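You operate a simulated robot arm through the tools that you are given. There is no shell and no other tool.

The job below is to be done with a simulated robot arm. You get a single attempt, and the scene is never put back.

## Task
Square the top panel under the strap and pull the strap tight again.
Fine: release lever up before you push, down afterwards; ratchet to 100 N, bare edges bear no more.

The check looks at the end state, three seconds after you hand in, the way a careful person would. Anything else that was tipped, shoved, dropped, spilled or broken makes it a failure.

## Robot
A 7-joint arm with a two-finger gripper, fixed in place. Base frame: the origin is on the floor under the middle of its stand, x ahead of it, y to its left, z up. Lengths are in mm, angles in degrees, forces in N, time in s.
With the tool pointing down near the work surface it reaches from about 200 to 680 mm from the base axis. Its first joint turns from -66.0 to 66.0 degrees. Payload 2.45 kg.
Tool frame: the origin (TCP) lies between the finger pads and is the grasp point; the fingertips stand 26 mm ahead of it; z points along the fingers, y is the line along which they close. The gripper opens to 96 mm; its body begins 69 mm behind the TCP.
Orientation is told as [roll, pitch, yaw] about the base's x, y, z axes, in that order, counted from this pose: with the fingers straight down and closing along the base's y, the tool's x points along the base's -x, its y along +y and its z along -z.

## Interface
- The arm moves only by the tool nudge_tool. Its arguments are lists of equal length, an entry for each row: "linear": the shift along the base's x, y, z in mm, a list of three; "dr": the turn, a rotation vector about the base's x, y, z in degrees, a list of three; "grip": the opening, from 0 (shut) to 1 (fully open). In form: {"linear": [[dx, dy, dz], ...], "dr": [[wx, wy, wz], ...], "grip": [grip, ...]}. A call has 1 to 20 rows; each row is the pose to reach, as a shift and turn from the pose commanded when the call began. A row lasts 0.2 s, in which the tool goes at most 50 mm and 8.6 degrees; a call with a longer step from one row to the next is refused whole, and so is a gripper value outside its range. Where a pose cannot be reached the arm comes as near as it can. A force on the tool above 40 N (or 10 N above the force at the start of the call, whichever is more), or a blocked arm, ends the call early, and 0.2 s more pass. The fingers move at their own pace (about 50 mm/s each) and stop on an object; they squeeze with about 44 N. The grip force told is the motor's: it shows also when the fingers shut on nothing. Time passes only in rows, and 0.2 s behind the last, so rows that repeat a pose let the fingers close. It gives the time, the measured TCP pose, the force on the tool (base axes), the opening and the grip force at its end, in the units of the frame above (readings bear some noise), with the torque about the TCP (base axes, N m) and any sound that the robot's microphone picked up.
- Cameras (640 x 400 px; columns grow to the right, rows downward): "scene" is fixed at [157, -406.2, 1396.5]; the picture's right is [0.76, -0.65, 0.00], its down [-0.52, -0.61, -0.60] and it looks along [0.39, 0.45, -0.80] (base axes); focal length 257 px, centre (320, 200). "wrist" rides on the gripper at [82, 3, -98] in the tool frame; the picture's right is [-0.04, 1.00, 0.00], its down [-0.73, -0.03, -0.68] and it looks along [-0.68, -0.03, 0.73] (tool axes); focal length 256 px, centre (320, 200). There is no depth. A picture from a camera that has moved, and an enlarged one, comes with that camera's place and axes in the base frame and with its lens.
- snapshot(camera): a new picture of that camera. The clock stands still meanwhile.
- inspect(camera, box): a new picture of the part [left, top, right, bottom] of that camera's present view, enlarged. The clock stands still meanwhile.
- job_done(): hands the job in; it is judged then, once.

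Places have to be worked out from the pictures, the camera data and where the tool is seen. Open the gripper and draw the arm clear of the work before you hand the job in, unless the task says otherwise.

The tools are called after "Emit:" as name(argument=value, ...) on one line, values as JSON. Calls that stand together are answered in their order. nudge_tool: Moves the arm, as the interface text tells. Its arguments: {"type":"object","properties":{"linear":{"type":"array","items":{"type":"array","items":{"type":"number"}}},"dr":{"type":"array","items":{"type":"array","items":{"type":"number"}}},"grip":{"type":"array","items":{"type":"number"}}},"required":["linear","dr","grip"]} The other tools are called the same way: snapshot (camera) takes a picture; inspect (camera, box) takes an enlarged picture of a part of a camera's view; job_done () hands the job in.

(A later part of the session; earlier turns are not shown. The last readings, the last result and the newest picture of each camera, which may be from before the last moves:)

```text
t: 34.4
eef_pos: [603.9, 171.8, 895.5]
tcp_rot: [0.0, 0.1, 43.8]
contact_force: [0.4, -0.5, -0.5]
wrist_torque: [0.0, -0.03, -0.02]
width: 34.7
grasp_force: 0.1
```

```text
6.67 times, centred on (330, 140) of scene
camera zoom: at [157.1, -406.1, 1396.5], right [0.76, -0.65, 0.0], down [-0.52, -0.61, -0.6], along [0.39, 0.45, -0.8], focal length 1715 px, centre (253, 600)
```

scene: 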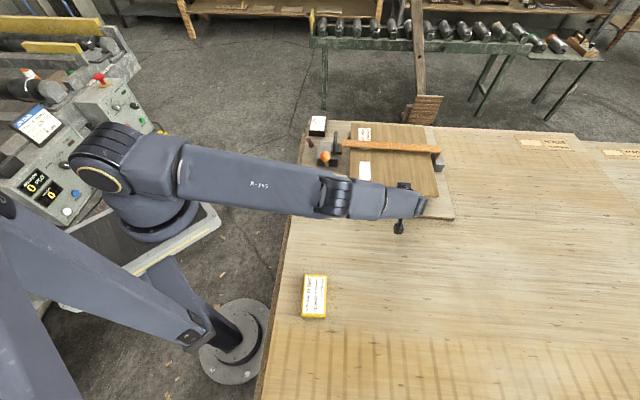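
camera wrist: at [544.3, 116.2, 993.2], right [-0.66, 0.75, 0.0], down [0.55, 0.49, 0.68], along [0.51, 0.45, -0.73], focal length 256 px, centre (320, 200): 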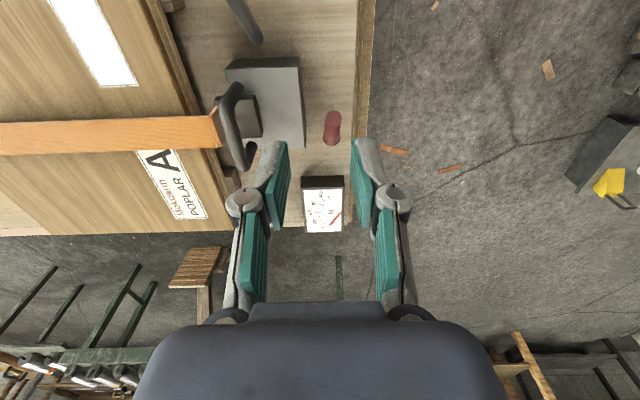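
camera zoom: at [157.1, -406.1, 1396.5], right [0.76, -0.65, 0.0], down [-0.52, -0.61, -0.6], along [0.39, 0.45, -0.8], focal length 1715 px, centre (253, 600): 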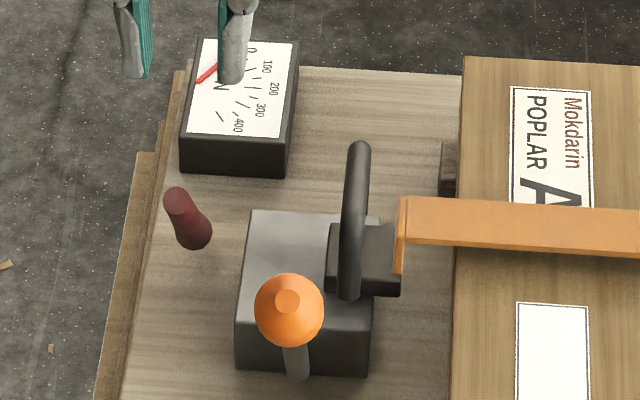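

The lever stands at about 50° with its tip near [620, 201, 757] and its hinge near [667, 247, 677]. I'll lower it by pressing with closed fingertips on its upper (far) side, which loads the base mainly downward; first position above it at z≈800.

Emit:
nudge_tool(linear=[[9, 13, 0], [18, 26, -20], [27, 39, -50], [36, 51.3, -80], [36, 51.3, -96], [36, 51.3, -96], [36, 51.3, -96]], dr=[[0, 0, 0], [0, 0, 0], [0, 0, 0], [0, 0, 0], [0, 0, 0], [0, 0, 0], [0, 0, 0]], grip=[0.25, 0.1, 0, 0, 0, 0, 0])

Emit:
inspect(camera="wrist", box=[220, 40, 420, 260])

Emit:
inspect(camera="scene", box=[290, 80, 370, 160])

```text
t: 36.0
eef_pos: [641.3, 222.1, 799.2]
tcp_rot: [0.0, 0.0, 43.8]
contact_force: [0.0, 0.7, 0.1]
wrist_torque: [0.02, 0.01, 0.0]
width: 0.2
grasp_force: 29.2
```

```text
1.82 times, centred on (320, 150) of wrist
camera zoom: at [580.7, 168.7, 897.5], right [-0.66, 0.75, 0.0], down [0.55, 0.49, 0.68], along [0.51, 0.45, -0.73], focal length 465 px, centre (320, 291)
```

zoom: 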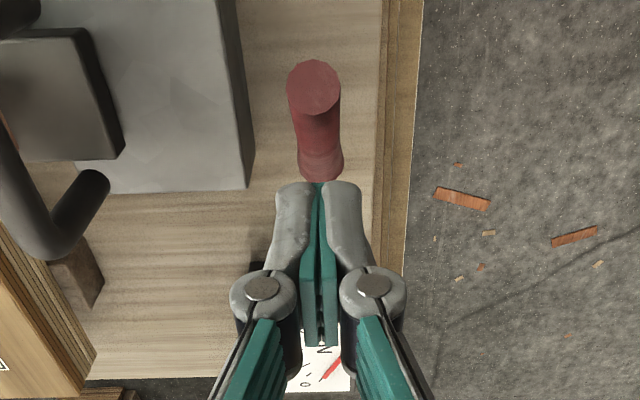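

```text
5.00 times, centred on (330, 120) of scene
camera zoom: at [157.1, -406.2, 1396.5], right [0.76, -0.65, 0.0], down [-0.52, -0.61, -0.6], along [0.39, 0.45, -0.8], focal length 1286 px, centre (270, 600)
```

zoom: 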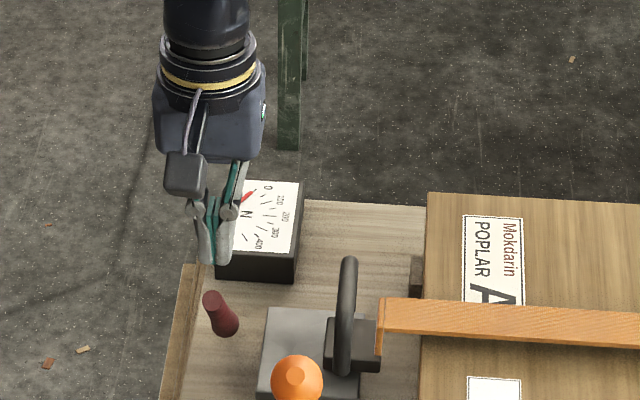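

Fingertips are lined up with the lever from the far/upper side. I'll come down to contact and swing it down along its arc to about 35°, checking force.

Emit:
nudge_tool(linear=[[0, 0, -14], [0, 0, -24], [0, 0, -28], [-3, -3, -31], [-6.3, -6, -34.5], [-9, -9, -39], [-12.2, -11.8, -43], [-12.2, -11.8, -43]], dr=[[0, 0, 0], [0, 0, 0], [0, 0, 0], [0, 0, 0], [0, 0, 0], [0, 0, 0], [0, 0, 0], [0, 0, 0]], grip=[0, 0, 0, 0, 0, 0, 0, 0])

Emit:
inspect(camera="wrist", box=[220, 40, 420, 260])

Emit:
inspect(camera="scene", box=[290, 90, 370, 170])

```text
t: 37.8
eef_pos: [628.4, 209.3, 757.3]
tcp_rot: [0.0, 0.1, 43.8]
contact_force: [0.3, 0.0, 0.0]
wrist_torque: [0.0, -0.03, 0.0]
width: 0.0
grasp_force: 28.8
```

```text
1.82 times, centred on (320, 150) of wrist
camera zoom: at [568.3, 154.8, 854.5], right [-0.66, 0.75, 0.0], down [0.55, 0.49, 0.68], along [0.51, 0.45, -0.73], focal length 465 px, centre (320, 291)
```

zoom: 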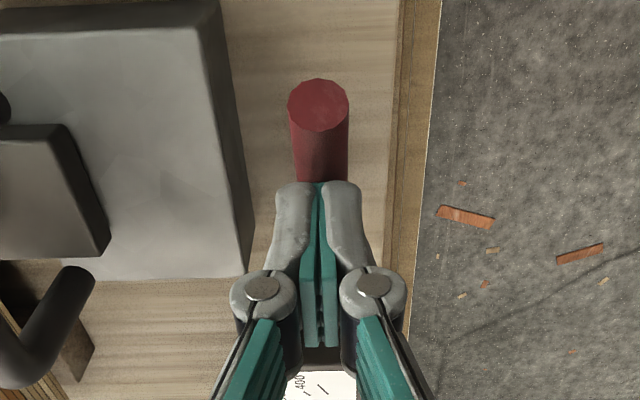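

```text
5.00 times, centred on (330, 130) of scene
camera zoom: at [157.0, -406.2, 1396.5], right [0.76, -0.65, 0.0], down [-0.52, -0.61, -0.6], along [0.39, 0.45, -0.8], focal length 1286 px, centre (270, 550)
```

zoom: 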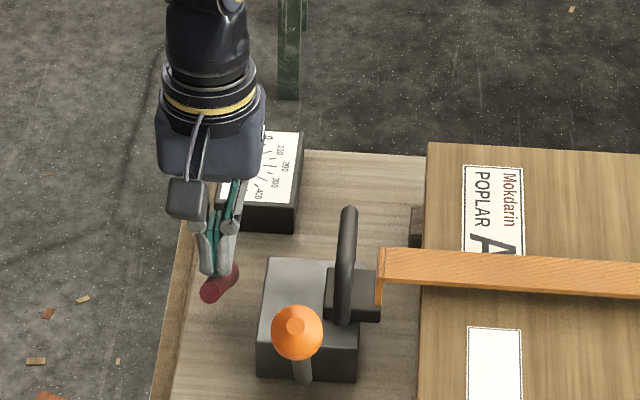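

The lever swings down with practically no resistance. I continue along the arc to its original down angle (~13°).

Emit:
nudge_tool(linear=[[-2.5, -2.4, -5], [-5.1, -4.9, -9.7], [-7, -6.8, -14.5], [-8.8, -8.5, -18.8], [-10.2, -9.9, -23.5], [-11.6, -11.2, -28.5], [-11.6, -11.2, -28.5]], dr=[[0, 0, 0], [0, 0, 0], [0, 0, 0], [0, 0, 0], [0, 0, 0], [0, 0, 0], [0, 0, 0]], grip=[0, 0, 0, 0, 0, 0, 0])

Emit:
inspect(camera="wrist", box=[220, 40, 420, 260])

Emit:
inspect(camera="scene", box=[290, 90, 370, 170])

```text
t: 39.4
eef_pos: [619.1, 198.9, 730.9]
tcp_rot: [-0.1, -0.2, 43.8]
contact_force: [-1.6, 0.7, 30.5]
wrist_torque: [-0.17, 0.37, 0.03]
width: 5.9
grasp_force: 28.2
```

```text
1.82 times, centred on (320, 150) of wrist
camera zoom: at [557.3, 144.3, 828.3], right [-0.66, 0.75, 0.0], down [0.55, 0.48, 0.68], along [0.51, 0.45, -0.73], focal length 465 px, centre (320, 291)
```

zoom: 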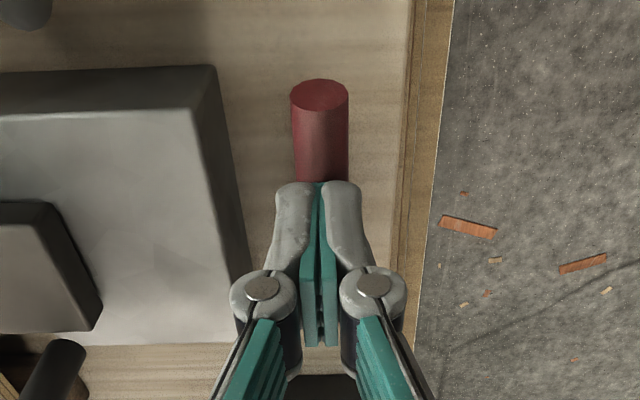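

```text
5.00 times, centred on (330, 130) of scene
camera zoom: at [156.4, -406.3, 1396.6], right [0.76, -0.65, 0.0], down [-0.52, -0.61, -0.6], along [0.39, 0.45, -0.8], focal length 1286 px, centre (270, 550)
```

zoom: 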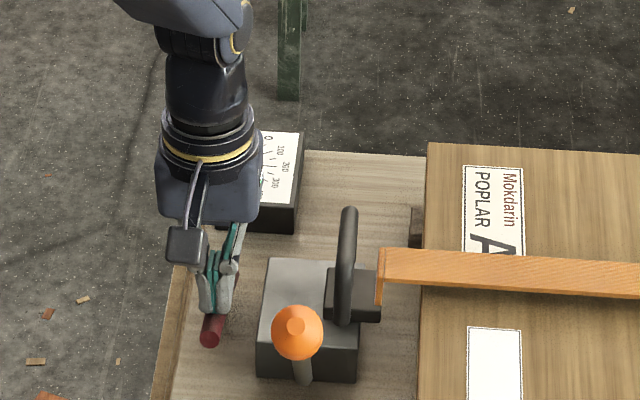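

30 N vertical reaction — the lever is on its down stop. I'll lift straight off and verify it stays down.

Emit:
nudge_tool(linear=[[0, 0, 8], [0, 0, 30], [0, 0, 65], [0, 0, 100], [0, 0, 140], [0, 0, 165]], dr=[[0, 0, 0], [0, 0, 0], [0, 0, 0], [0, 0, 0], [0, 0, 0], [0, 0, 0]], grip=[0, 0, 0, 0, 0, 0])

Emit:
snapshot(camera="wrist")

Emit:
inspect(camera="scene", box=[300, 100, 360, 160])

```text
t: 40.8
eef_pos: [616.9, 199.2, 892.2]
tcp_rot: [0.0, 0.1, 43.8]
contact_force: [0.5, -0.5, -0.9]
wrist_torque: [-0.03, 0.02, 0.0]
width: 0.2
grasp_force: 28.2
```

```text
taken
camera wrist: at [557.0, 143.7, 991.3], right [-0.66, 0.75, 0.0], down [0.55, 0.49, 0.68], along [0.51, 0.45, -0.73], focal length 256 px, centre (320, 200)
```

wrist: 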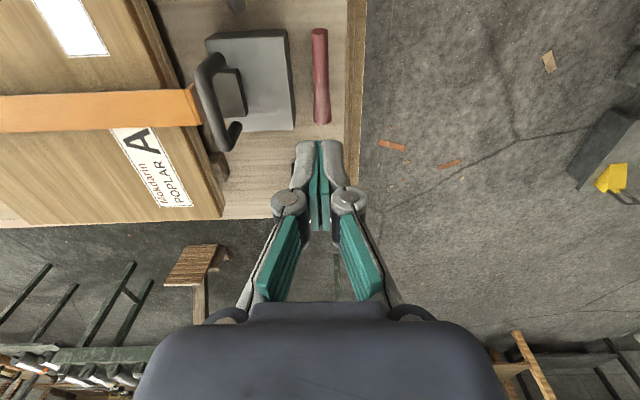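

```text
6.67 times, centred on (330, 130) of scene
camera zoom: at [157.0, -406.2, 1396.5], right [0.76, -0.65, 0.0], down [-0.52, -0.61, -0.6], along [0.39, 0.45, -0.8], focal length 1715 px, centre (253, 667)
```

zoom: 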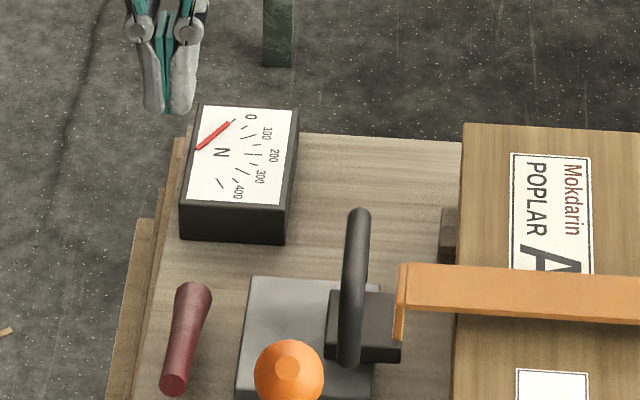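

Release lever is down again and the dial reads 0. Next, the orange-ball ratchet handle: I'll go above it with the fingers open to locate it precisely from the wrist camera.

Emit:
nudge_tool(linear=[[-10, -35, 8], [-20, -70, 12], [-31, -105, 12], [-42, -140, 12], [-46, -152, 12], [-46, -152, 12]], dr=[[0, 0, 0], [0, 0, 0], [0, 0, 0], [0, 0, 0], [0, 0, 0], [0, 0, 0]], grip=[0.2, 0.4, 0.6, 0.65, 0.65, 0.65])

Emit:
snapshot(camera="wrist")

Emit:
inspect(camera="scene", box=[290, 90, 380, 180])

```text
t: 42.2
eef_pos: [569.8, 47.1, 905.1]
tcp_rot: [0.0, 0.0, 43.8]
contact_force: [0.0, 0.1, 0.3]
wrist_torque: [0.01, -0.02, 0.01]
width: 62.3
grasp_force: 0.0
```

```text
taken
camera wrist: at [510.0, -7.6, 1002.4], right [-0.66, 0.75, 0.0], down [0.55, 0.49, 0.68], along [0.51, 0.45, -0.73], focal length 256 px, centre (320, 200)
```

wrist: 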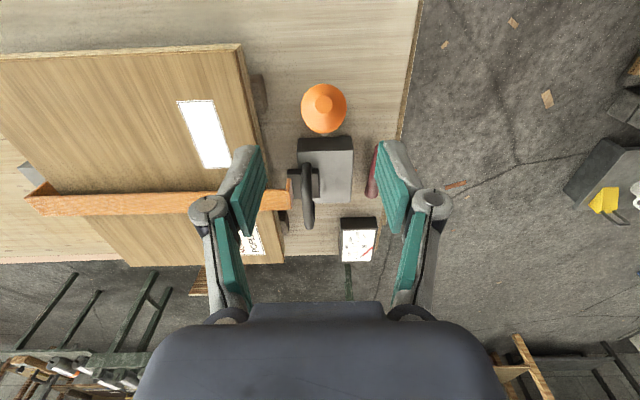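

```text
4.44 times, centred on (335, 135) of scene
camera zoom: at [157.0, -406.2, 1396.5], right [0.76, -0.65, 0.0], down [-0.52, -0.61, -0.6], along [0.39, 0.45, -0.8], focal length 1143 px, centre (253, 489)
```

zoom: 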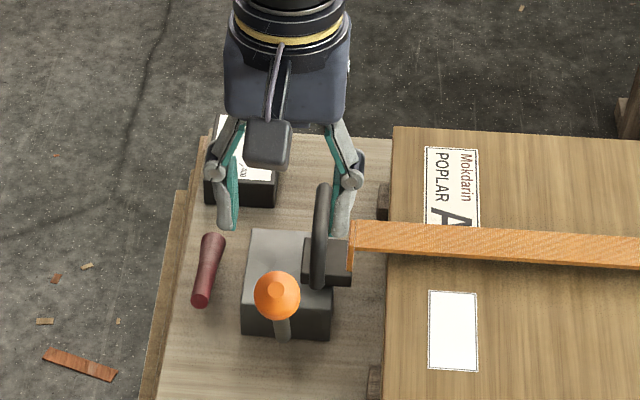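

The dial is readable past the fingers from here, and the ball centre works out at about [568.5, 48.5, 812] with radius ≈17 mm. I'll descend straddling it and close gently on it (fingers close along the handle's hinge axis so it can turn in the grip).

Emit:
nudge_tool(linear=[[-1, 1.2, -20], [-1, 1.2, -40], [-1, 1.2, -60], [-1, 1.2, -80], [-1, 1.2, -95], [-1, 1.2, -95]], dr=[[0, 0, 0], [0, 0, 0], [0, 0, 0], [0, 0, 0], [0, 0, 0], [0, 0, 0]], grip=[0.65, 0.65, 0.65, 0.65, 0.65, 0.65])

Emit:
snapshot(camera="wrist")

Emit:
inspect(camera="scene", box=[290, 90, 380, 180])

```text
t: 43.6
eef_pos: [570.3, 46.9, 811.3]
tcp_rot: [0.0, 0.0, 43.8]
contact_force: [0.8, -0.4, 0.3]
wrist_torque: [-0.01, 0.03, -0.02]
width: 62.2
grasp_force: 0.1
```

```text
taken
camera wrist: at [509.7, -6.9, 908.6], right [-0.66, 0.75, 0.0], down [0.55, 0.49, 0.68], along [0.51, 0.45, -0.73], focal length 256 px, centre (320, 200)
```

wrist: 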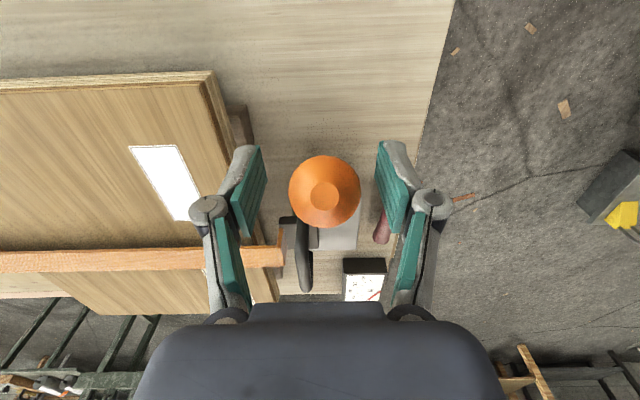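

```text
4.44 times, centred on (335, 135) of scene
camera zoom: at [157.0, -406.2, 1396.5], right [0.76, -0.65, 0.0], down [-0.52, -0.61, -0.6], along [0.39, 0.45, -0.8], focal length 1143 px, centre (253, 489)
```

zoom: 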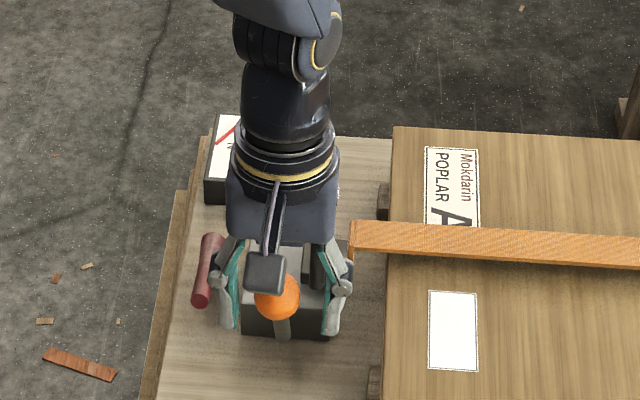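

Ball centre refines to [568, 48, 815] from the two wrist views; I'll nudge 2 mm to centre it, close on it, and read the grip.

Emit:
nudge_tool(linear=[[-1.6, 1.4, 2], [-1.6, 1.4, 2], [-1.6, 1.4, 2], [-1.6, 1.4, 2], [-1.6, 1.4, 2], [-1.6, 1.4, 2]], dr=[[0, 0, 0], [0, 0, 0], [0, 0, 0], [0, 0, 0], [0, 0, 0], [0, 0, 0]], grip=[0.6, 0.5, 0.4, 0.3, 0.25, 0.25])

Emit:
inspect(camera="wrist", box=[220, 120, 420, 310])

Emit:
inspect(camera="wrist", box=[335, 255, 395, 305])

```text
t: 45.0
eef_pos: [568.4, 49.6, 811.5]
tcp_rot: [0.0, -0.1, 43.8]
contact_force: [-2.1, 1.3, 3.0]
wrist_torque: [0.06, -0.03, -0.02]
width: 33.6
grasp_force: 44.1
```

```text
2.11 times, centred on (320, 215) of wrist
camera zoom: at [507.9, -5.6, 910.2], right [-0.66, 0.75, 0.0], down [0.55, 0.49, 0.68], along [0.51, 0.45, -0.73], focal length 539 px, centre (320, 168)
```

zoom: 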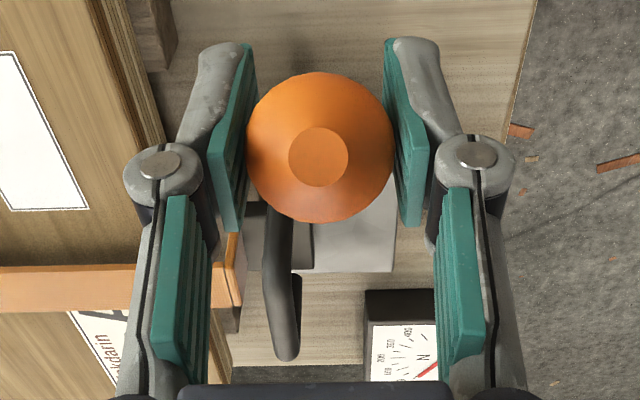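

```text
8.00 times, centred on (365, 280) of wrist
camera zoom: at [507.9, -5.6, 910.2], right [-0.66, 0.75, 0.0], down [0.55, 0.49, 0.68], along [0.51, 0.45, -0.73], focal length 2048 px, centre (-40, -440)
```

zoom: 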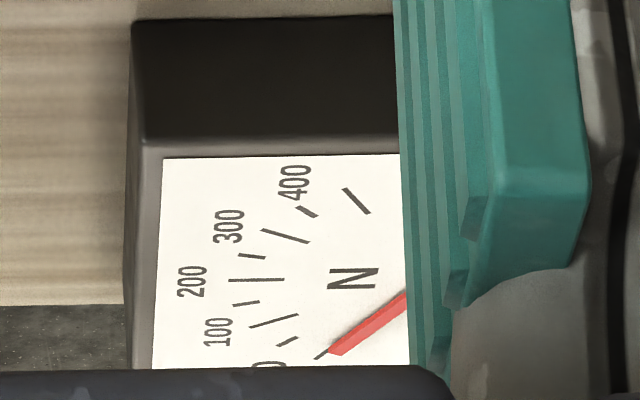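

Ball is gripped (33.6 mm) with the dial in view at 0. I'll try a small first movement of the handle, about 3° toward me and down, and read force, sound and dial.

Emit:
nudge_tool(linear=[[-1.3, -1.2, -1.2], [-2.5, -2.4, -2.5], [-3.8, -3.6, -3.7], [-5.0, -4.8, -4.9], [-5.0, -4.8, -4.9]], dr=[[0, 0, 0], [0, 0, 0], [0, 0, 0], [0, 0, 0], [0, 0, 0]], grip=[0.25, 0.25, 0.25, 0.25, 0.25])

Emit:
inspect(camera="wrist", box=[220, 120, 420, 310])

```text
t: 46.2
eef_pos: [564.2, 43.3, 808.0]
tcp_rot: [-0.1, -0.1, 43.8]
contact_force: [4.8, 4.4, 4.8]
wrist_torque: [0.81, -0.87, 0.02]
width: 33.5
grasp_force: 43.8
```

```text
2.11 times, centred on (320, 215) of wrist
camera zoom: at [503.3, -9.8, 905.2], right [-0.66, 0.75, 0.0], down [0.55, 0.49, 0.68], along [0.51, 0.45, -0.73], focal length 539 px, centre (320, 168)
```

zoom: 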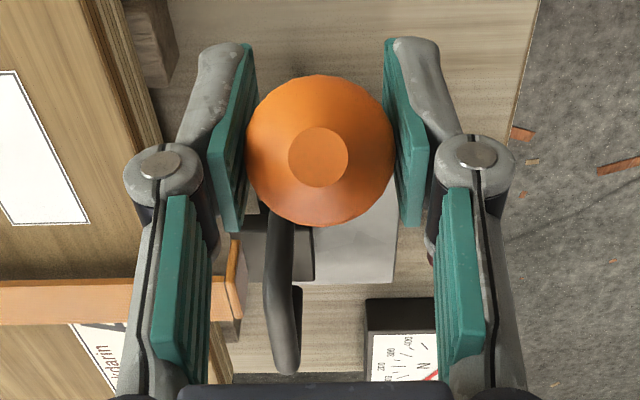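

The handle follows with ≈8 N resistance and no click yet. I'll continue the stroke to about 45° and listen for ratchet clicks.

Emit:
nudge_tool(linear=[[-2.3, -2.2, -2.4], [-4.5, -4.3, -4.9], [-6.6, -6.3, -7.5], [-8.7, -8.3, -10], [-10.7, -10.3, -12.5], [-12.7, -12.2, -15.1], [-12.7, -12.2, -15.1]], dr=[[0, 0, 0], [0, 0, 0], [0, 0, 0], [0, 0, 0], [0, 0, 0], [0, 0, 0], [0, 0, 0]], grip=[0.25, 0.25, 0.25, 0.25, 0.25, 0.25, 0.25])

Emit:
inspect(camera="wrist", box=[220, 120, 420, 310])

Emit:
inspect(camera="scene", box=[290, 90, 450, 200])

```text
t: 47.8
eef_pos: [549.9, 31.3, 793.2]
tcp_rot: [-0.1, 0.0, 43.8]
contact_force: [10.7, 4.9, 1.3]
wrist_torque: [0.77, -0.86, 0.01]
width: 33.5
grasp_force: 43.6
```

```text
2.11 times, centred on (320, 215) of wrist
camera zoom: at [490.5, -21.9, 890.5], right [-0.66, 0.75, 0.0], down [0.55, 0.49, 0.68], along [0.51, 0.45, -0.73], focal length 539 px, centre (320, 168)
```

zoom: 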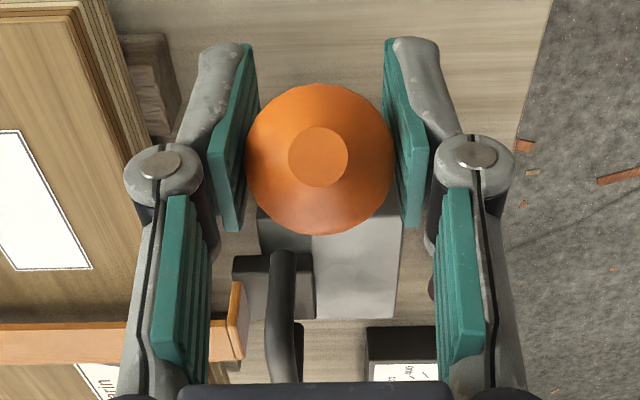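

```text
3.64 times, centred on (370, 145) of scene
camera zoom: at [157.2, -406.1, 1396.6], right [0.76, -0.65, 0.0], down [-0.52, -0.61, -0.6], along [0.39, 0.45, -0.8], focal length 936 px, centre (138, 400)
```

zoom: 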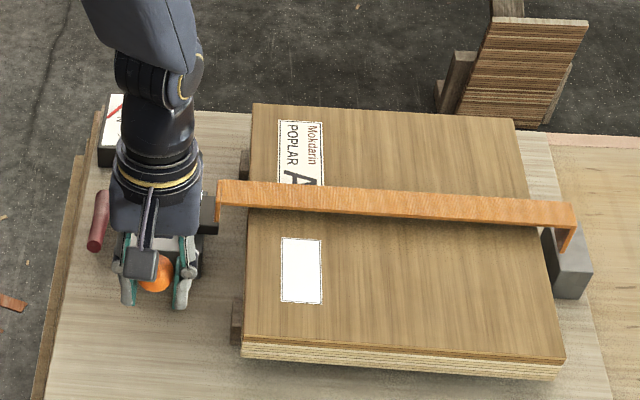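

No click or tension yet; the slip of the ball in the grip tells me the true arc is a bit steeper in angle (now ≈50° elevation, radius ≈150). I'll continue the stroke down to about 40° along the corrected arc.

Emit:
nudge_tool(linear=[[-2.9, -2.8, -3], [-5.7, -5.5, -6], [-8.4, -8.1, -9.3], [-10.8, -10.4, -12.6], [-13, -12.5, -15.8], [-14.9, -14.4, -19], [-14.9, -14.4, -19]], dr=[[0, 0, 0], [0, 0, 0], [0, 0, 0], [0, 0, 0], [0, 0, 0], [0, 0, 0], [0, 0, 0]], grip=[0.25, 0.25, 0.25, 0.25, 0.25, 0.25, 0.25])

Emit:
inspect(camera="wrist", box=[220, 120, 420, 310])

Emit:
inspect(camera="scene", box=[290, 90, 450, 200])

```text
t: 49.4
eef_pos: [536.0, 18.0, 774.6]
tcp_rot: [0.0, 0.0, 43.9]
contact_force: [7.3, 8.9, 3.4]
wrist_torque: [0.79, -0.83, -0.01]
width: 33.8
grasp_force: 44.2
```

```text
2.11 times, centred on (320, 215) of wrist
camera zoom: at [475.3, -36.7, 871.5], right [-0.66, 0.75, 0.0], down [0.55, 0.49, 0.68], along [0.51, 0.45, -0.73], focal length 539 px, centre (320, 168)
```

zoom: 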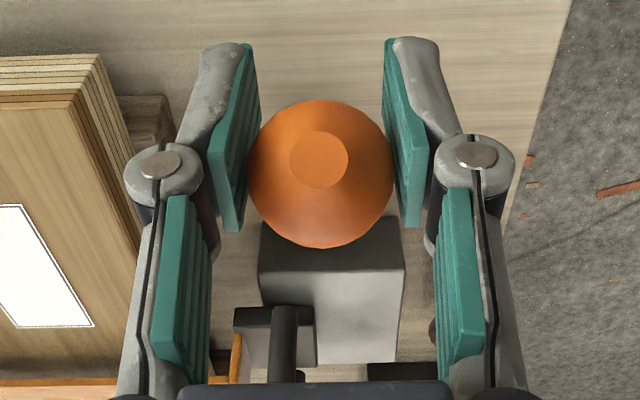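

```text
3.64 times, centred on (370, 145) of scene
camera zoom: at [157.1, -406.0, 1396.6], right [0.76, -0.65, 0.0], down [-0.52, -0.61, -0.6], along [0.39, 0.45, -0.8], focal length 936 px, centre (138, 400)
```

zoom: 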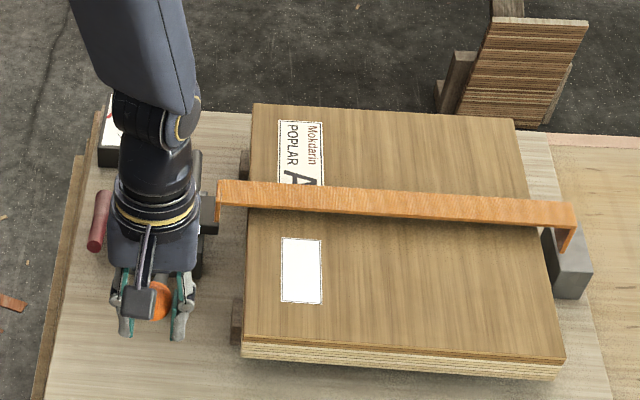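

Fitting the three ball positions gives a hinge about 75 mm beyond and 136 mm below the start (R≈156, start 61°, now ≈42°). I'll go on to ≈30° along that fitted arc.

Emit:
nudge_tool(linear=[[-2.3, -2.2, -3.8], [-4.6, -4.4, -7.6], [-6.9, -6.7, -12], [-9.2, -8.9, -16.4], [-11.3, -10.9, -21], [-13.3, -12.9, -25.6], [-13.3, -12.9, -25.6]], dr=[[0, 0, 0], [0, 0, 0], [0, 0, 0], [0, 0, 0], [0, 0, 0], [0, 0, 0], [0, 0, 0]], grip=[0.25, 0.25, 0.25, 0.25, 0.25, 0.25, 0.25])

Emit:
inspect(camera="wrist", box=[220, 120, 420, 310])

Emit:
inspect(camera="scene", box=[290, 90, 450, 200])

```text
t: 51.0
eef_pos: [524.0, 5.4, 747.2]
tcp_rot: [0.0, -0.1, 43.7]
contact_force: [5.1, 14.6, 2.1]
wrist_torque: [0.62, -0.73, -0.01]
width: 33.4
grasp_force: 43.5
```

```text
2.11 times, centred on (320, 215) of wrist
camera zoom: at [463.1, -48.5, 845.5], right [-0.66, 0.75, 0.0], down [0.55, 0.49, 0.68], along [0.51, 0.45, -0.73], focal length 539 px, centre (320, 168)
```

zoom: 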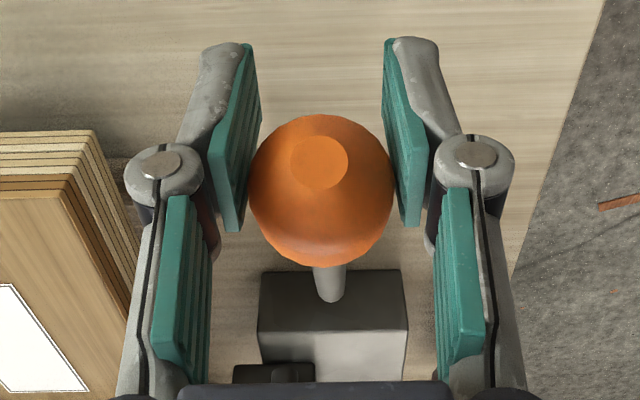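

```text
3.64 times, centred on (370, 145) of scene
camera zoom: at [157.1, -405.9, 1396.6], right [0.76, -0.65, 0.0], down [-0.52, -0.61, -0.6], along [0.39, 0.45, -0.8], focal length 936 px, centre (138, 400)
```

zoom: 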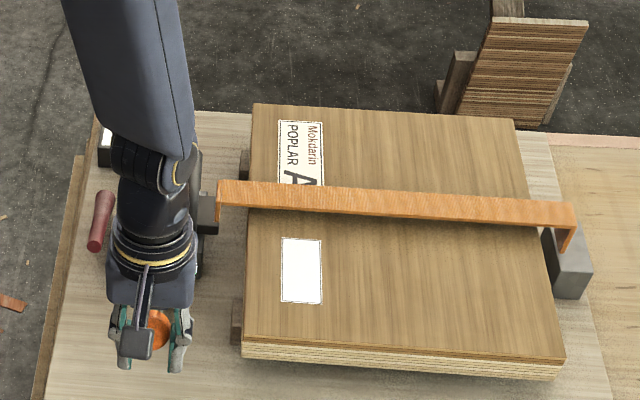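

Still no click or tension at ≈31°; base and panel are unmoved. I'll continue the pull to ≈18° looking for the engagement or end stop.

Emit:
nudge_tool(linear=[[-2, -1.9, -5], [-4, -3.9, -10.5], [-6.2, -6, -16.5], [-7.7, -7.4, -21.5], [-9.1, -8.8, -26.5], [-10.4, -10, -31.5], [-10.4, -10, -31.5]], dr=[[0, 0, 0], [0, 0, 0], [0, 0, 0], [0, 0, 0], [0, 0, 0], [0, 0, 0], [0, 0, 0]], grip=[0.25, 0.25, 0.25, 0.25, 0.25, 0.25, 0.25])

Emit:
inspect(camera="wrist", box=[220, 120, 420, 310])

Emit:
inspect(camera="scene", box=[290, 90, 450, 200])

```text
t: 52.6
eef_pos: [513.2, -6.0, 717.5]
tcp_rot: [-0.2, -0.2, 43.8]
contact_force: [-0.2, 0.5, 0.4]
wrist_torque: [0.0, 0.01, -0.02]
width: 24.4
grasp_force: 0.4
```

```text
2.11 times, centred on (320, 215) of wrist
camera zoom: at [453.0, -60.1, 814.7], right [-0.66, 0.75, 0.0], down [0.55, 0.49, 0.68], along [0.51, 0.45, -0.73], focal length 539 px, centre (320, 168)
```

zoom: 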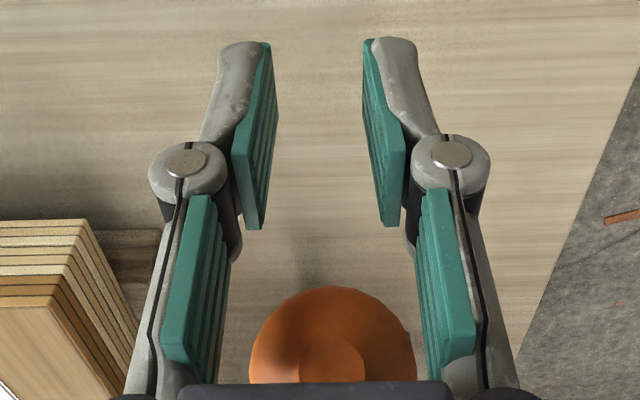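

```text
3.64 times, centred on (370, 145) of scene
camera zoom: at [157.1, -406.2, 1396.5], right [0.76, -0.65, 0.0], down [-0.52, -0.61, -0.6], along [0.39, 0.45, -0.8], focal length 936 px, centre (138, 400)
```

zoom: 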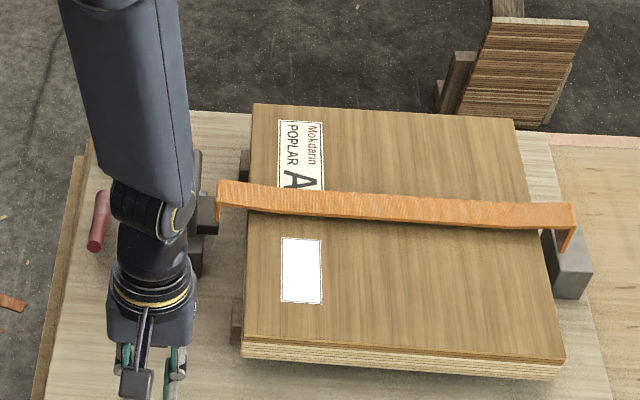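

The ball slipped out at about 31° elevation (it sits near [530, 11, 760]), and the strap now hugs the panel edges, so that stroke did take up strap. I'll back away horizontally from the ball, then rise to read the dial.

Emit:
nudge_tool(linear=[[-10, -10, 0], [-25, -25, 0], [-45, -45, 0], [-60, -58, 20], [-70, -65, 55], [-75, -70, 95]], dr=[[0, 0, 0], [0, 0, 0], [0, 0, 0], [0, 0, 0], [0, 0, 0], [0, 0, 0]], grip=[0.3, 0.4, 0.5, 0.6, 0.65, 0.65])

Emit:
snapshot(camera="wrist")

Emit:
inspect(camera="scene", box=[290, 90, 470, 210])

Emit:
inspect(camera="scene", box=[300, 110, 340, 150])

```text
t: 54.0
eef_pos: [436.7, -74.7, 811.5]
tcp_rot: [0.0, 0.0, 44.0]
contact_force: [-0.5, -0.6, 0.5]
wrist_torque: [0.0, 0.01, 0.0]
width: 62.4
grasp_force: 0.0
```

```text
taken
camera wrist: at [376.8, -129.2, 909.6], right [-0.66, 0.75, 0.0], down [0.55, 0.49, 0.68], along [0.51, 0.45, -0.73], focal length 256 px, centre (320, 200)
```

wrist: 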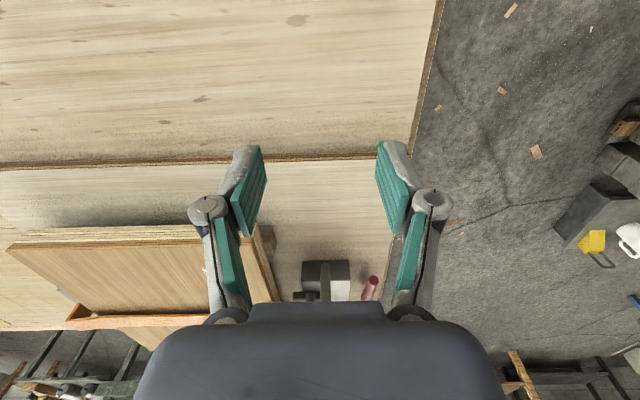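

```text
3.33 times, centred on (380, 150) of scene
camera zoom: at [157.1, -406.2, 1396.5], right [0.76, -0.65, 0.0], down [-0.52, -0.61, -0.6], along [0.39, 0.45, -0.8], focal length 858 px, centre (120, 367)
```

zoom: 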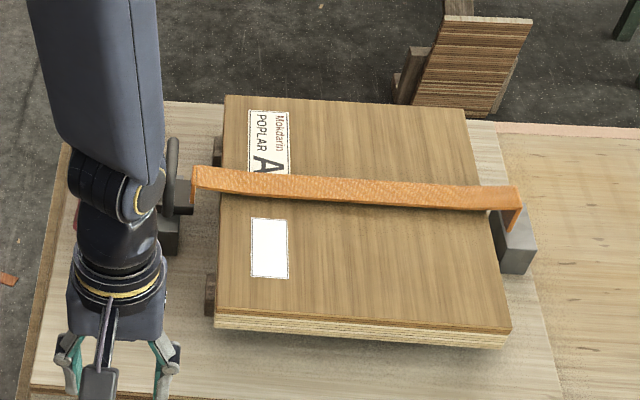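

```text
10.00 times, centred on (320, 130) of scene
camera zoom: at [157.1, -406.2, 1396.5], right [0.76, -0.65, 0.0], down [-0.52, -0.61, -0.6], along [0.39, 0.45, -0.8], focal length 2572 px, centre (320, 900)
```

zoom: 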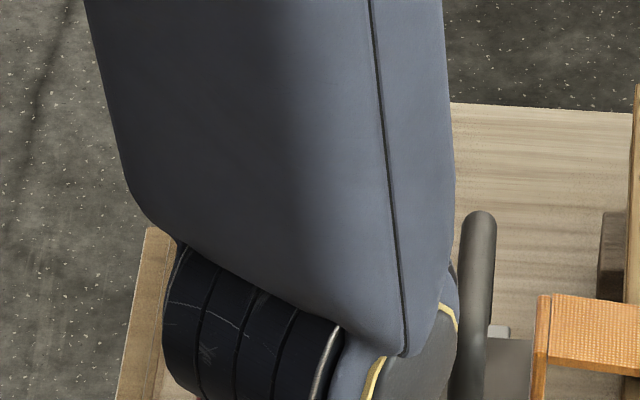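

The arm blocks the dial in this pose; I'll rise and move to the left side (z≈930, clear of the ball) where both cameras see the dial.

Emit:
nudge_tool(linear=[[0, 0, 40], [0, 0, 80], [0, 30, 118], [0, 70, 118], [0, 110, 118], [0, 150, 118], [0, 175, 118], [0, 175, 118]], dr=[[0, 0, 0], [0, 0, 0], [0, 0, 0], [0, 0, 0], [0, 0, 0], [0, 0, 0], [0, 0, 0], [0, 0, 0]], grip=[0.65, 0.65, 0.65, 0.65, 0.65, 0.65, 0.65, 0.65])

Emit:
snapshot(camera="wrist")

Emit:
inspect(camera="scene", box=[300, 105, 350, 155])

Emit:
inspect(camera="scene", box=[290, 90, 470, 210])

```text
t: 55.8
eef_pos: [437.9, 99.8, 931.1]
tcp_rot: [0.0, 0.0, 43.8]
contact_force: [-0.8, -0.3, -0.1]
wrist_torque: [-0.02, -0.01, 0.02]
width: 62.5
grasp_force: 0.0
```

```text
taken
camera wrist: at [377.3, 45.2, 1028.9], right [-0.66, 0.75, 0.0], down [0.55, 0.49, 0.68], along [0.51, 0.45, -0.73], focal length 256 px, centre (320, 200)
```

wrist: 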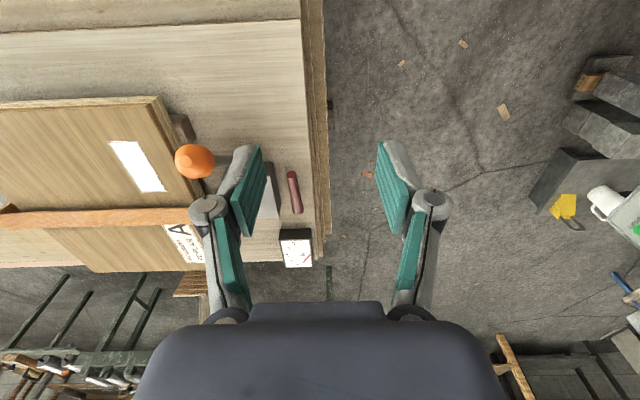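

```text
8.00 times, centred on (325, 130) of scene
camera zoom: at [157.1, -406.2, 1396.5], right [0.76, -0.65, 0.0], down [-0.52, -0.61, -0.6], along [0.39, 0.45, -0.8], focal length 2058 px, centre (280, 760)
```

zoom: 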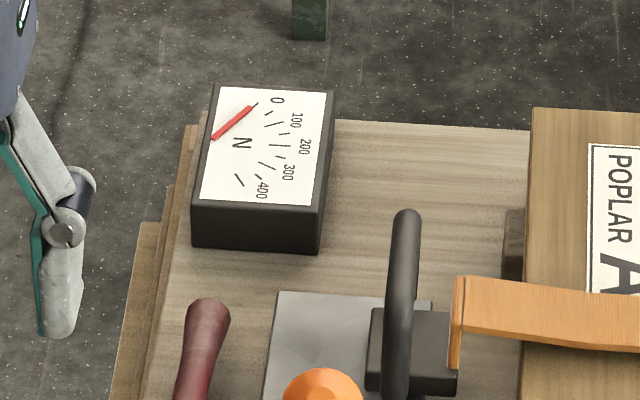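

```text
3.33 times, centred on (380, 150) of scene
camera zoom: at [157.1, -406.2, 1396.5], right [0.76, -0.65, 0.0], down [-0.52, -0.61, -0.6], along [0.39, 0.45, -0.8], focal length 858 px, centre (120, 367)
```

zoom: 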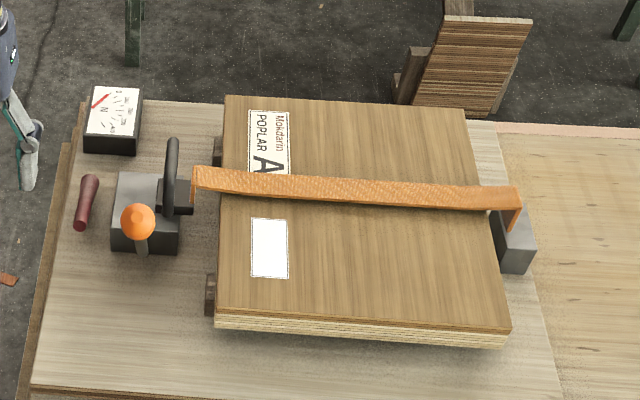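

The handle has sprung back up by itself and the strap is now seated on the panel. Let me read the dial closely.

Emit:
inspect(camera="scene", box=[308, 112, 333, 137])

Emit:
inspect(camera="wrist", box=[270, 220, 325, 275])

Emit:
inspect(camera="scene", box=[310, 140, 350, 180])

```text
16.00 times, centred on (320, 124) of scene
camera zoom: at [157.1, -406.2, 1396.5], right [0.76, -0.65, 0.0], down [-0.52, -0.61, -0.6], along [0.39, 0.45, -0.8], focal length 4116 px, centre (312, 1408)
```

zoom: 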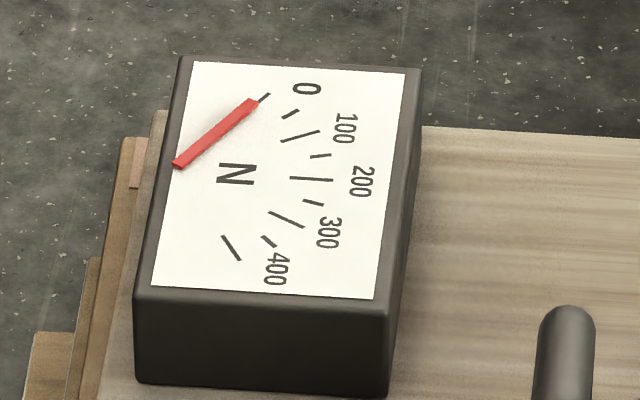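

```text
7.27 times, centred on (298, 248) of wrist
camera zoom: at [377.3, 45.2, 1028.9], right [-0.66, 0.75, 0.0], down [0.55, 0.49, 0.68], along [0.51, 0.45, -0.73], focal length 1862 px, centre (484, -146)
```

zoom: 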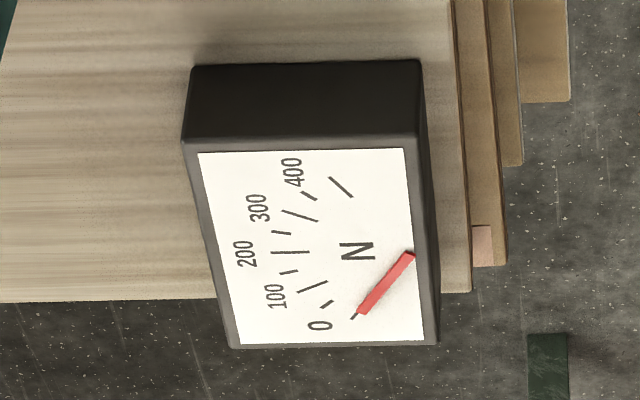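

```text
10.00 times, centred on (330, 160) of scene
camera zoom: at [157.1, -406.2, 1396.5], right [0.76, -0.65, 0.0], down [-0.52, -0.61, -0.6], along [0.39, 0.45, -0.8], focal length 2572 px, centre (220, 600)
```

zoom: 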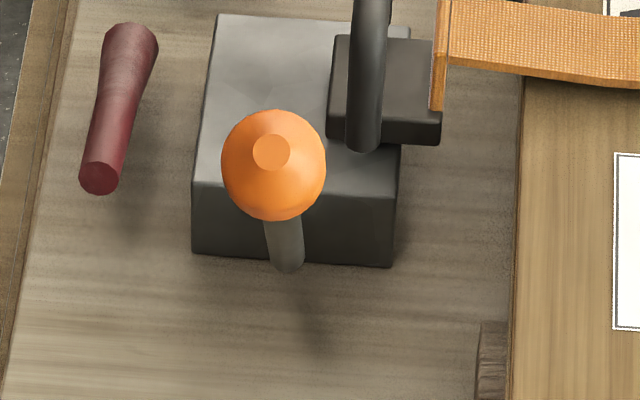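

The dial still reads 0: the first stroke only took up slack. For controlled strokes I'll grip the ball again and this time swing the tool rigidly with the handle about its hinge (≈[625, 102, 680]) so it doesn't slip.

Emit:
nudge_tool(linear=[[33, -13, -10], [66, -26, -20], [99, -39, -20], [131.3, -51.1, -20], [131.3, -51.1, -45], [131.3, -51.1, -70], [131.3, -51.1, -95], [131.3, -51.1, -115], [131.3, -51.1, -115]], dr=[[0, 0, 0], [0, 0, 0], [0, 0, 0], [0, 0, 0], [0, 0, 0], [0, 0, 0], [0, 0, 0], [0, 0, 0], [0, 0, 0]], grip=[0.65, 0.65, 0.65, 0.65, 0.65, 0.65, 0.65, 0.65, 0.65])

Emit:
inspect(camera="wrist", box=[220, 120, 420, 310])

```text
t: 57.8
eef_pos: [569.6, 50.3, 814.5]
tcp_rot: [-0.1, 0.0, 43.8]
contact_force: [-0.2, 0.3, 0.1]
wrist_torque: [-0.01, 0.04, 0.0]
width: 62.5
grasp_force: 0.0
```

```text
2.11 times, centred on (320, 215) of wrist
camera zoom: at [508.8, -4.8, 913.1], right [-0.66, 0.75, 0.0], down [0.55, 0.49, 0.68], along [0.51, 0.45, -0.73], focal length 539 px, centre (320, 168)
```

zoom: 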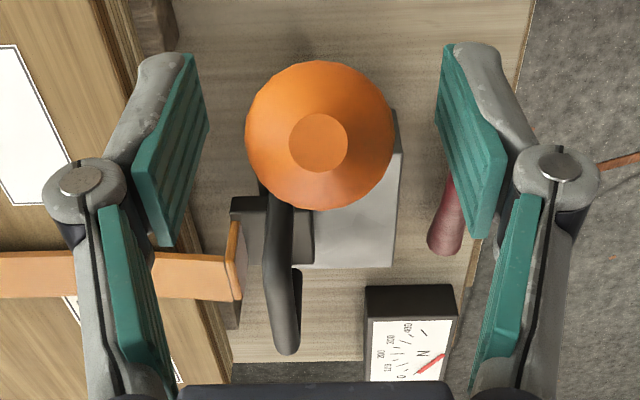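

The ball is centred between the pads and the dial is visible beyond. I'll close on it, then swing the handle rigidly 20° down.

Emit:
nudge_tool(linear=[[-1, -1.4, 0], [-1, -1.4, 0], [-1, -1.4, 0], [-1, -1.4, 0], [-1, -1.4, 0]], dr=[[0, 0, 0], [0, 0, 0], [0, 0, 0], [0, 0, 0], [0, 0, 0]], grip=[0.5, 0.4, 0.3, 0.25, 0.25])

Emit:
nudge_tool(linear=[[-4.1, -4.0, -3.6], [-8.3, -8.0, -7.5], [-12.2, -11.8, -11.5], [-16, -15.5, -15.9], [-19.7, -19, -20.5], [-23.2, -22.4, -25.3], [-26.6, -25.7, -30.2], [-29.8, -28.8, -35.4], [-29.8, -28.8, -35.4]], dr=[[1.73, -1.8, 0], [3.46, -3.61, 0], [5.19, -5.41, 0], [6.92, -7.22, 0], [8.65, -9.02, 0], [10.38, -10.83, 0], [12.11, -12.63, 0], [13.84, -14.44, 0], [13.84, -14.44, 0]], grip=[0.25, 0.25, 0.25, 0.25, 0.25, 0.25, 0.25, 0.25, 0.25])

Emit:
snapshot(camera="wrist")

Emit:
inspect(camera="scene", box=[290, 90, 450, 200])

```text
t: 59.0
eef_pos: [566.7, 49.6, 815.0]
tcp_rot: [0.0, -0.1, 43.8]
contact_force: [-4.0, 3.2, 3.5]
wrist_torque: [0.02, -0.03, 0.01]
width: 34.1
grasp_force: 44.0
```

```text
t: 61.0
eef_pos: [539.7, 18.6, 778.2]
tcp_rot: [0.1, -20.1, 44.0]
contact_force: [16.3, 17.9, 0.4]
wrist_torque: [0.22, -0.25, 0.02]
width: 33.8
grasp_force: 44.2
```

```text
taken
camera wrist: at [456.8, -54.6, 842.4], right [-0.67, 0.75, 0.01], down [0.35, 0.29, 0.89], along [0.66, 0.6, -0.46], focal length 256 px, centre (320, 200)
```

wrist: 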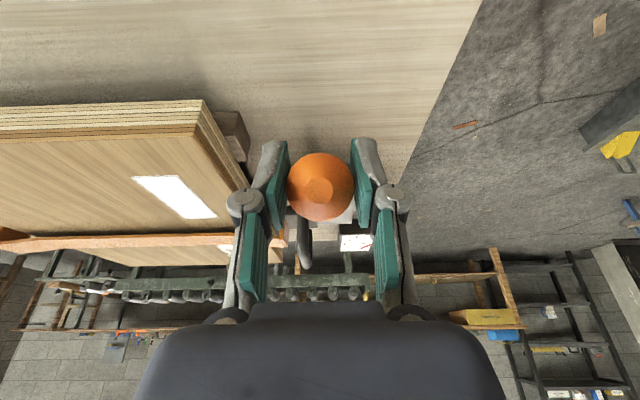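

```text
3.64 times, centred on (370, 145) of scene
camera zoom: at [157.6, -405.8, 1396.6], right [0.76, -0.65, 0.0], down [-0.52, -0.61, -0.6], along [0.39, 0.45, -0.8], focal length 936 px, centre (138, 400)
```

zoom: 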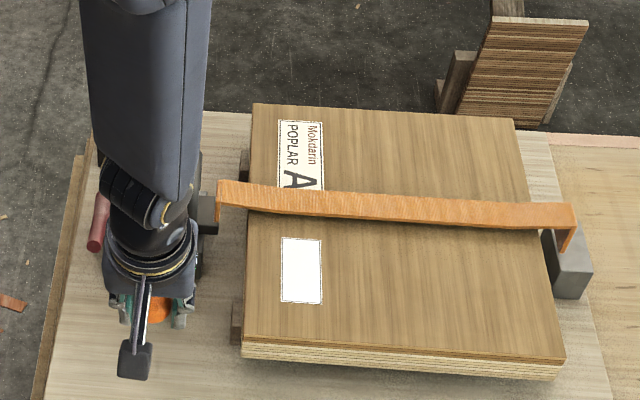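

The handle is at about 38° with 24 N mostly inward, so the true hinge is where the stick end was seen ([634, 105, 681]); I'll use that arc from now on. First let me read the dial in this view and confirm the base hasn't moved.

Emit:
inspect(camera="wrist", box=[335, 225, 380, 260])

Emit:
inspect(camera="wrist", box=[260, 130, 390, 280])

Emit:
inspect(camera="scene", box=[415, 115, 455, 140])

```text
11.43 times, centred on (358, 242) of wrist
camera zoom: at [456.8, -54.6, 842.4], right [-0.67, 0.75, 0.01], down [0.35, 0.29, 0.89], along [0.66, 0.6, -0.46], focal length 2926 px, centre (-109, -286)
```

zoom: 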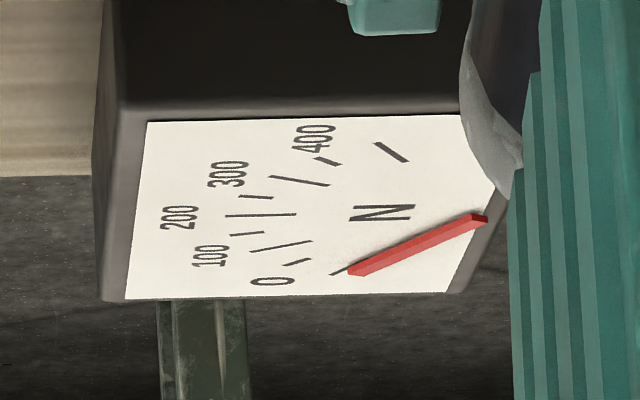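

```text
2.67 times, centred on (325, 205) of wrist
camera zoom: at [456.8, -54.6, 842.4], right [-0.67, 0.75, 0.01], down [0.35, 0.29, 0.89], along [0.66, 0.6, -0.46], focal length 683 px, centre (307, 187)
```

zoom: 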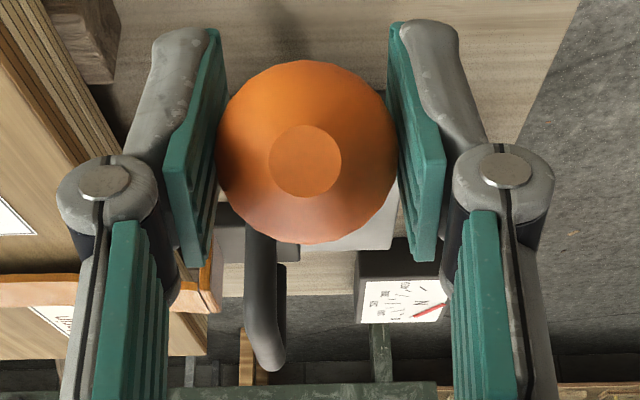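

```text
16.00 times, centred on (435, 128) of scene
camera zoom: at [157.6, -405.8, 1396.6], right [0.76, -0.65, 0.0], down [-0.52, -0.61, -0.6], along [0.39, 0.45, -0.8], focal length 4116 px, centre (-1520, 1360)
```

zoom: 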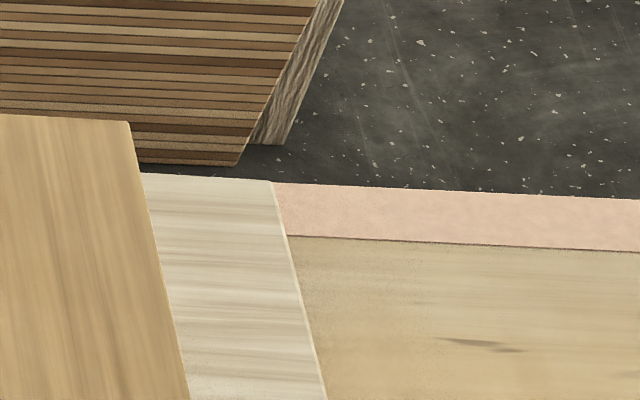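

Dial still 0, base unmoved. I'll continue in small steps along the better arc to about 32°, watching the dial from the wrist camera.

Emit:
nudge_tool(linear=[[-0.4, -0.4, -3.9], [-2.2, -2.1, -7.3], [-3.9, -3.8, -10.7], [-5.5, -5.3, -14.2], [-5.5, -5.3, -14.2]], dr=[[1.04, -1.08, 0], [2.08, -2.17, 0], [3.11, -3.25, 0], [4.15, -4.33, 0], [4.15, -4.33, 0]], grip=[0.25, 0.25, 0.25, 0.25, 0.25])

Emit:
inspect(camera="wrist", box=[260, 130, 390, 280])

Emit:
inspect(camera="scene", box=[290, 90, 450, 200])

```text
t: 62.2
eef_pos: [531.6, 13.4, 763.7]
tcp_rot: [0.1, -26.0, 43.9]
contact_force: [2.1, 9.3, -0.3]
wrist_torque: [-0.12, 0.18, 0.03]
width: 34.1
grasp_force: 43.8
```

```text
2.67 times, centred on (325, 205) of wrist
camera zoom: at [446.0, -65.1, 816.6], right [-0.67, 0.75, 0.02], down [0.28, 0.23, 0.93], along [0.69, 0.63, -0.36], focal length 683 px, centre (307, 187)
```

zoom: 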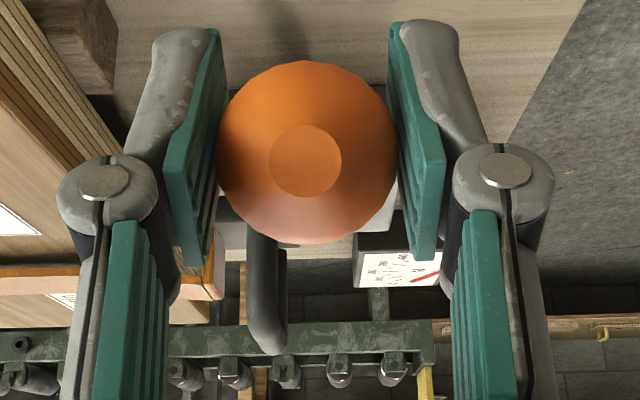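

```text
3.64 times, centred on (370, 145) of scene
camera zoom: at [157.2, -406.0, 1396.6], right [0.76, -0.65, 0.0], down [-0.52, -0.61, -0.6], along [0.39, 0.45, -0.8], focal length 936 px, centre (138, 400)
```

zoom: 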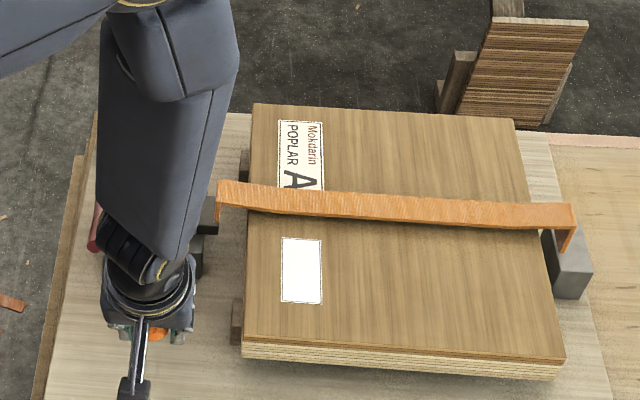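

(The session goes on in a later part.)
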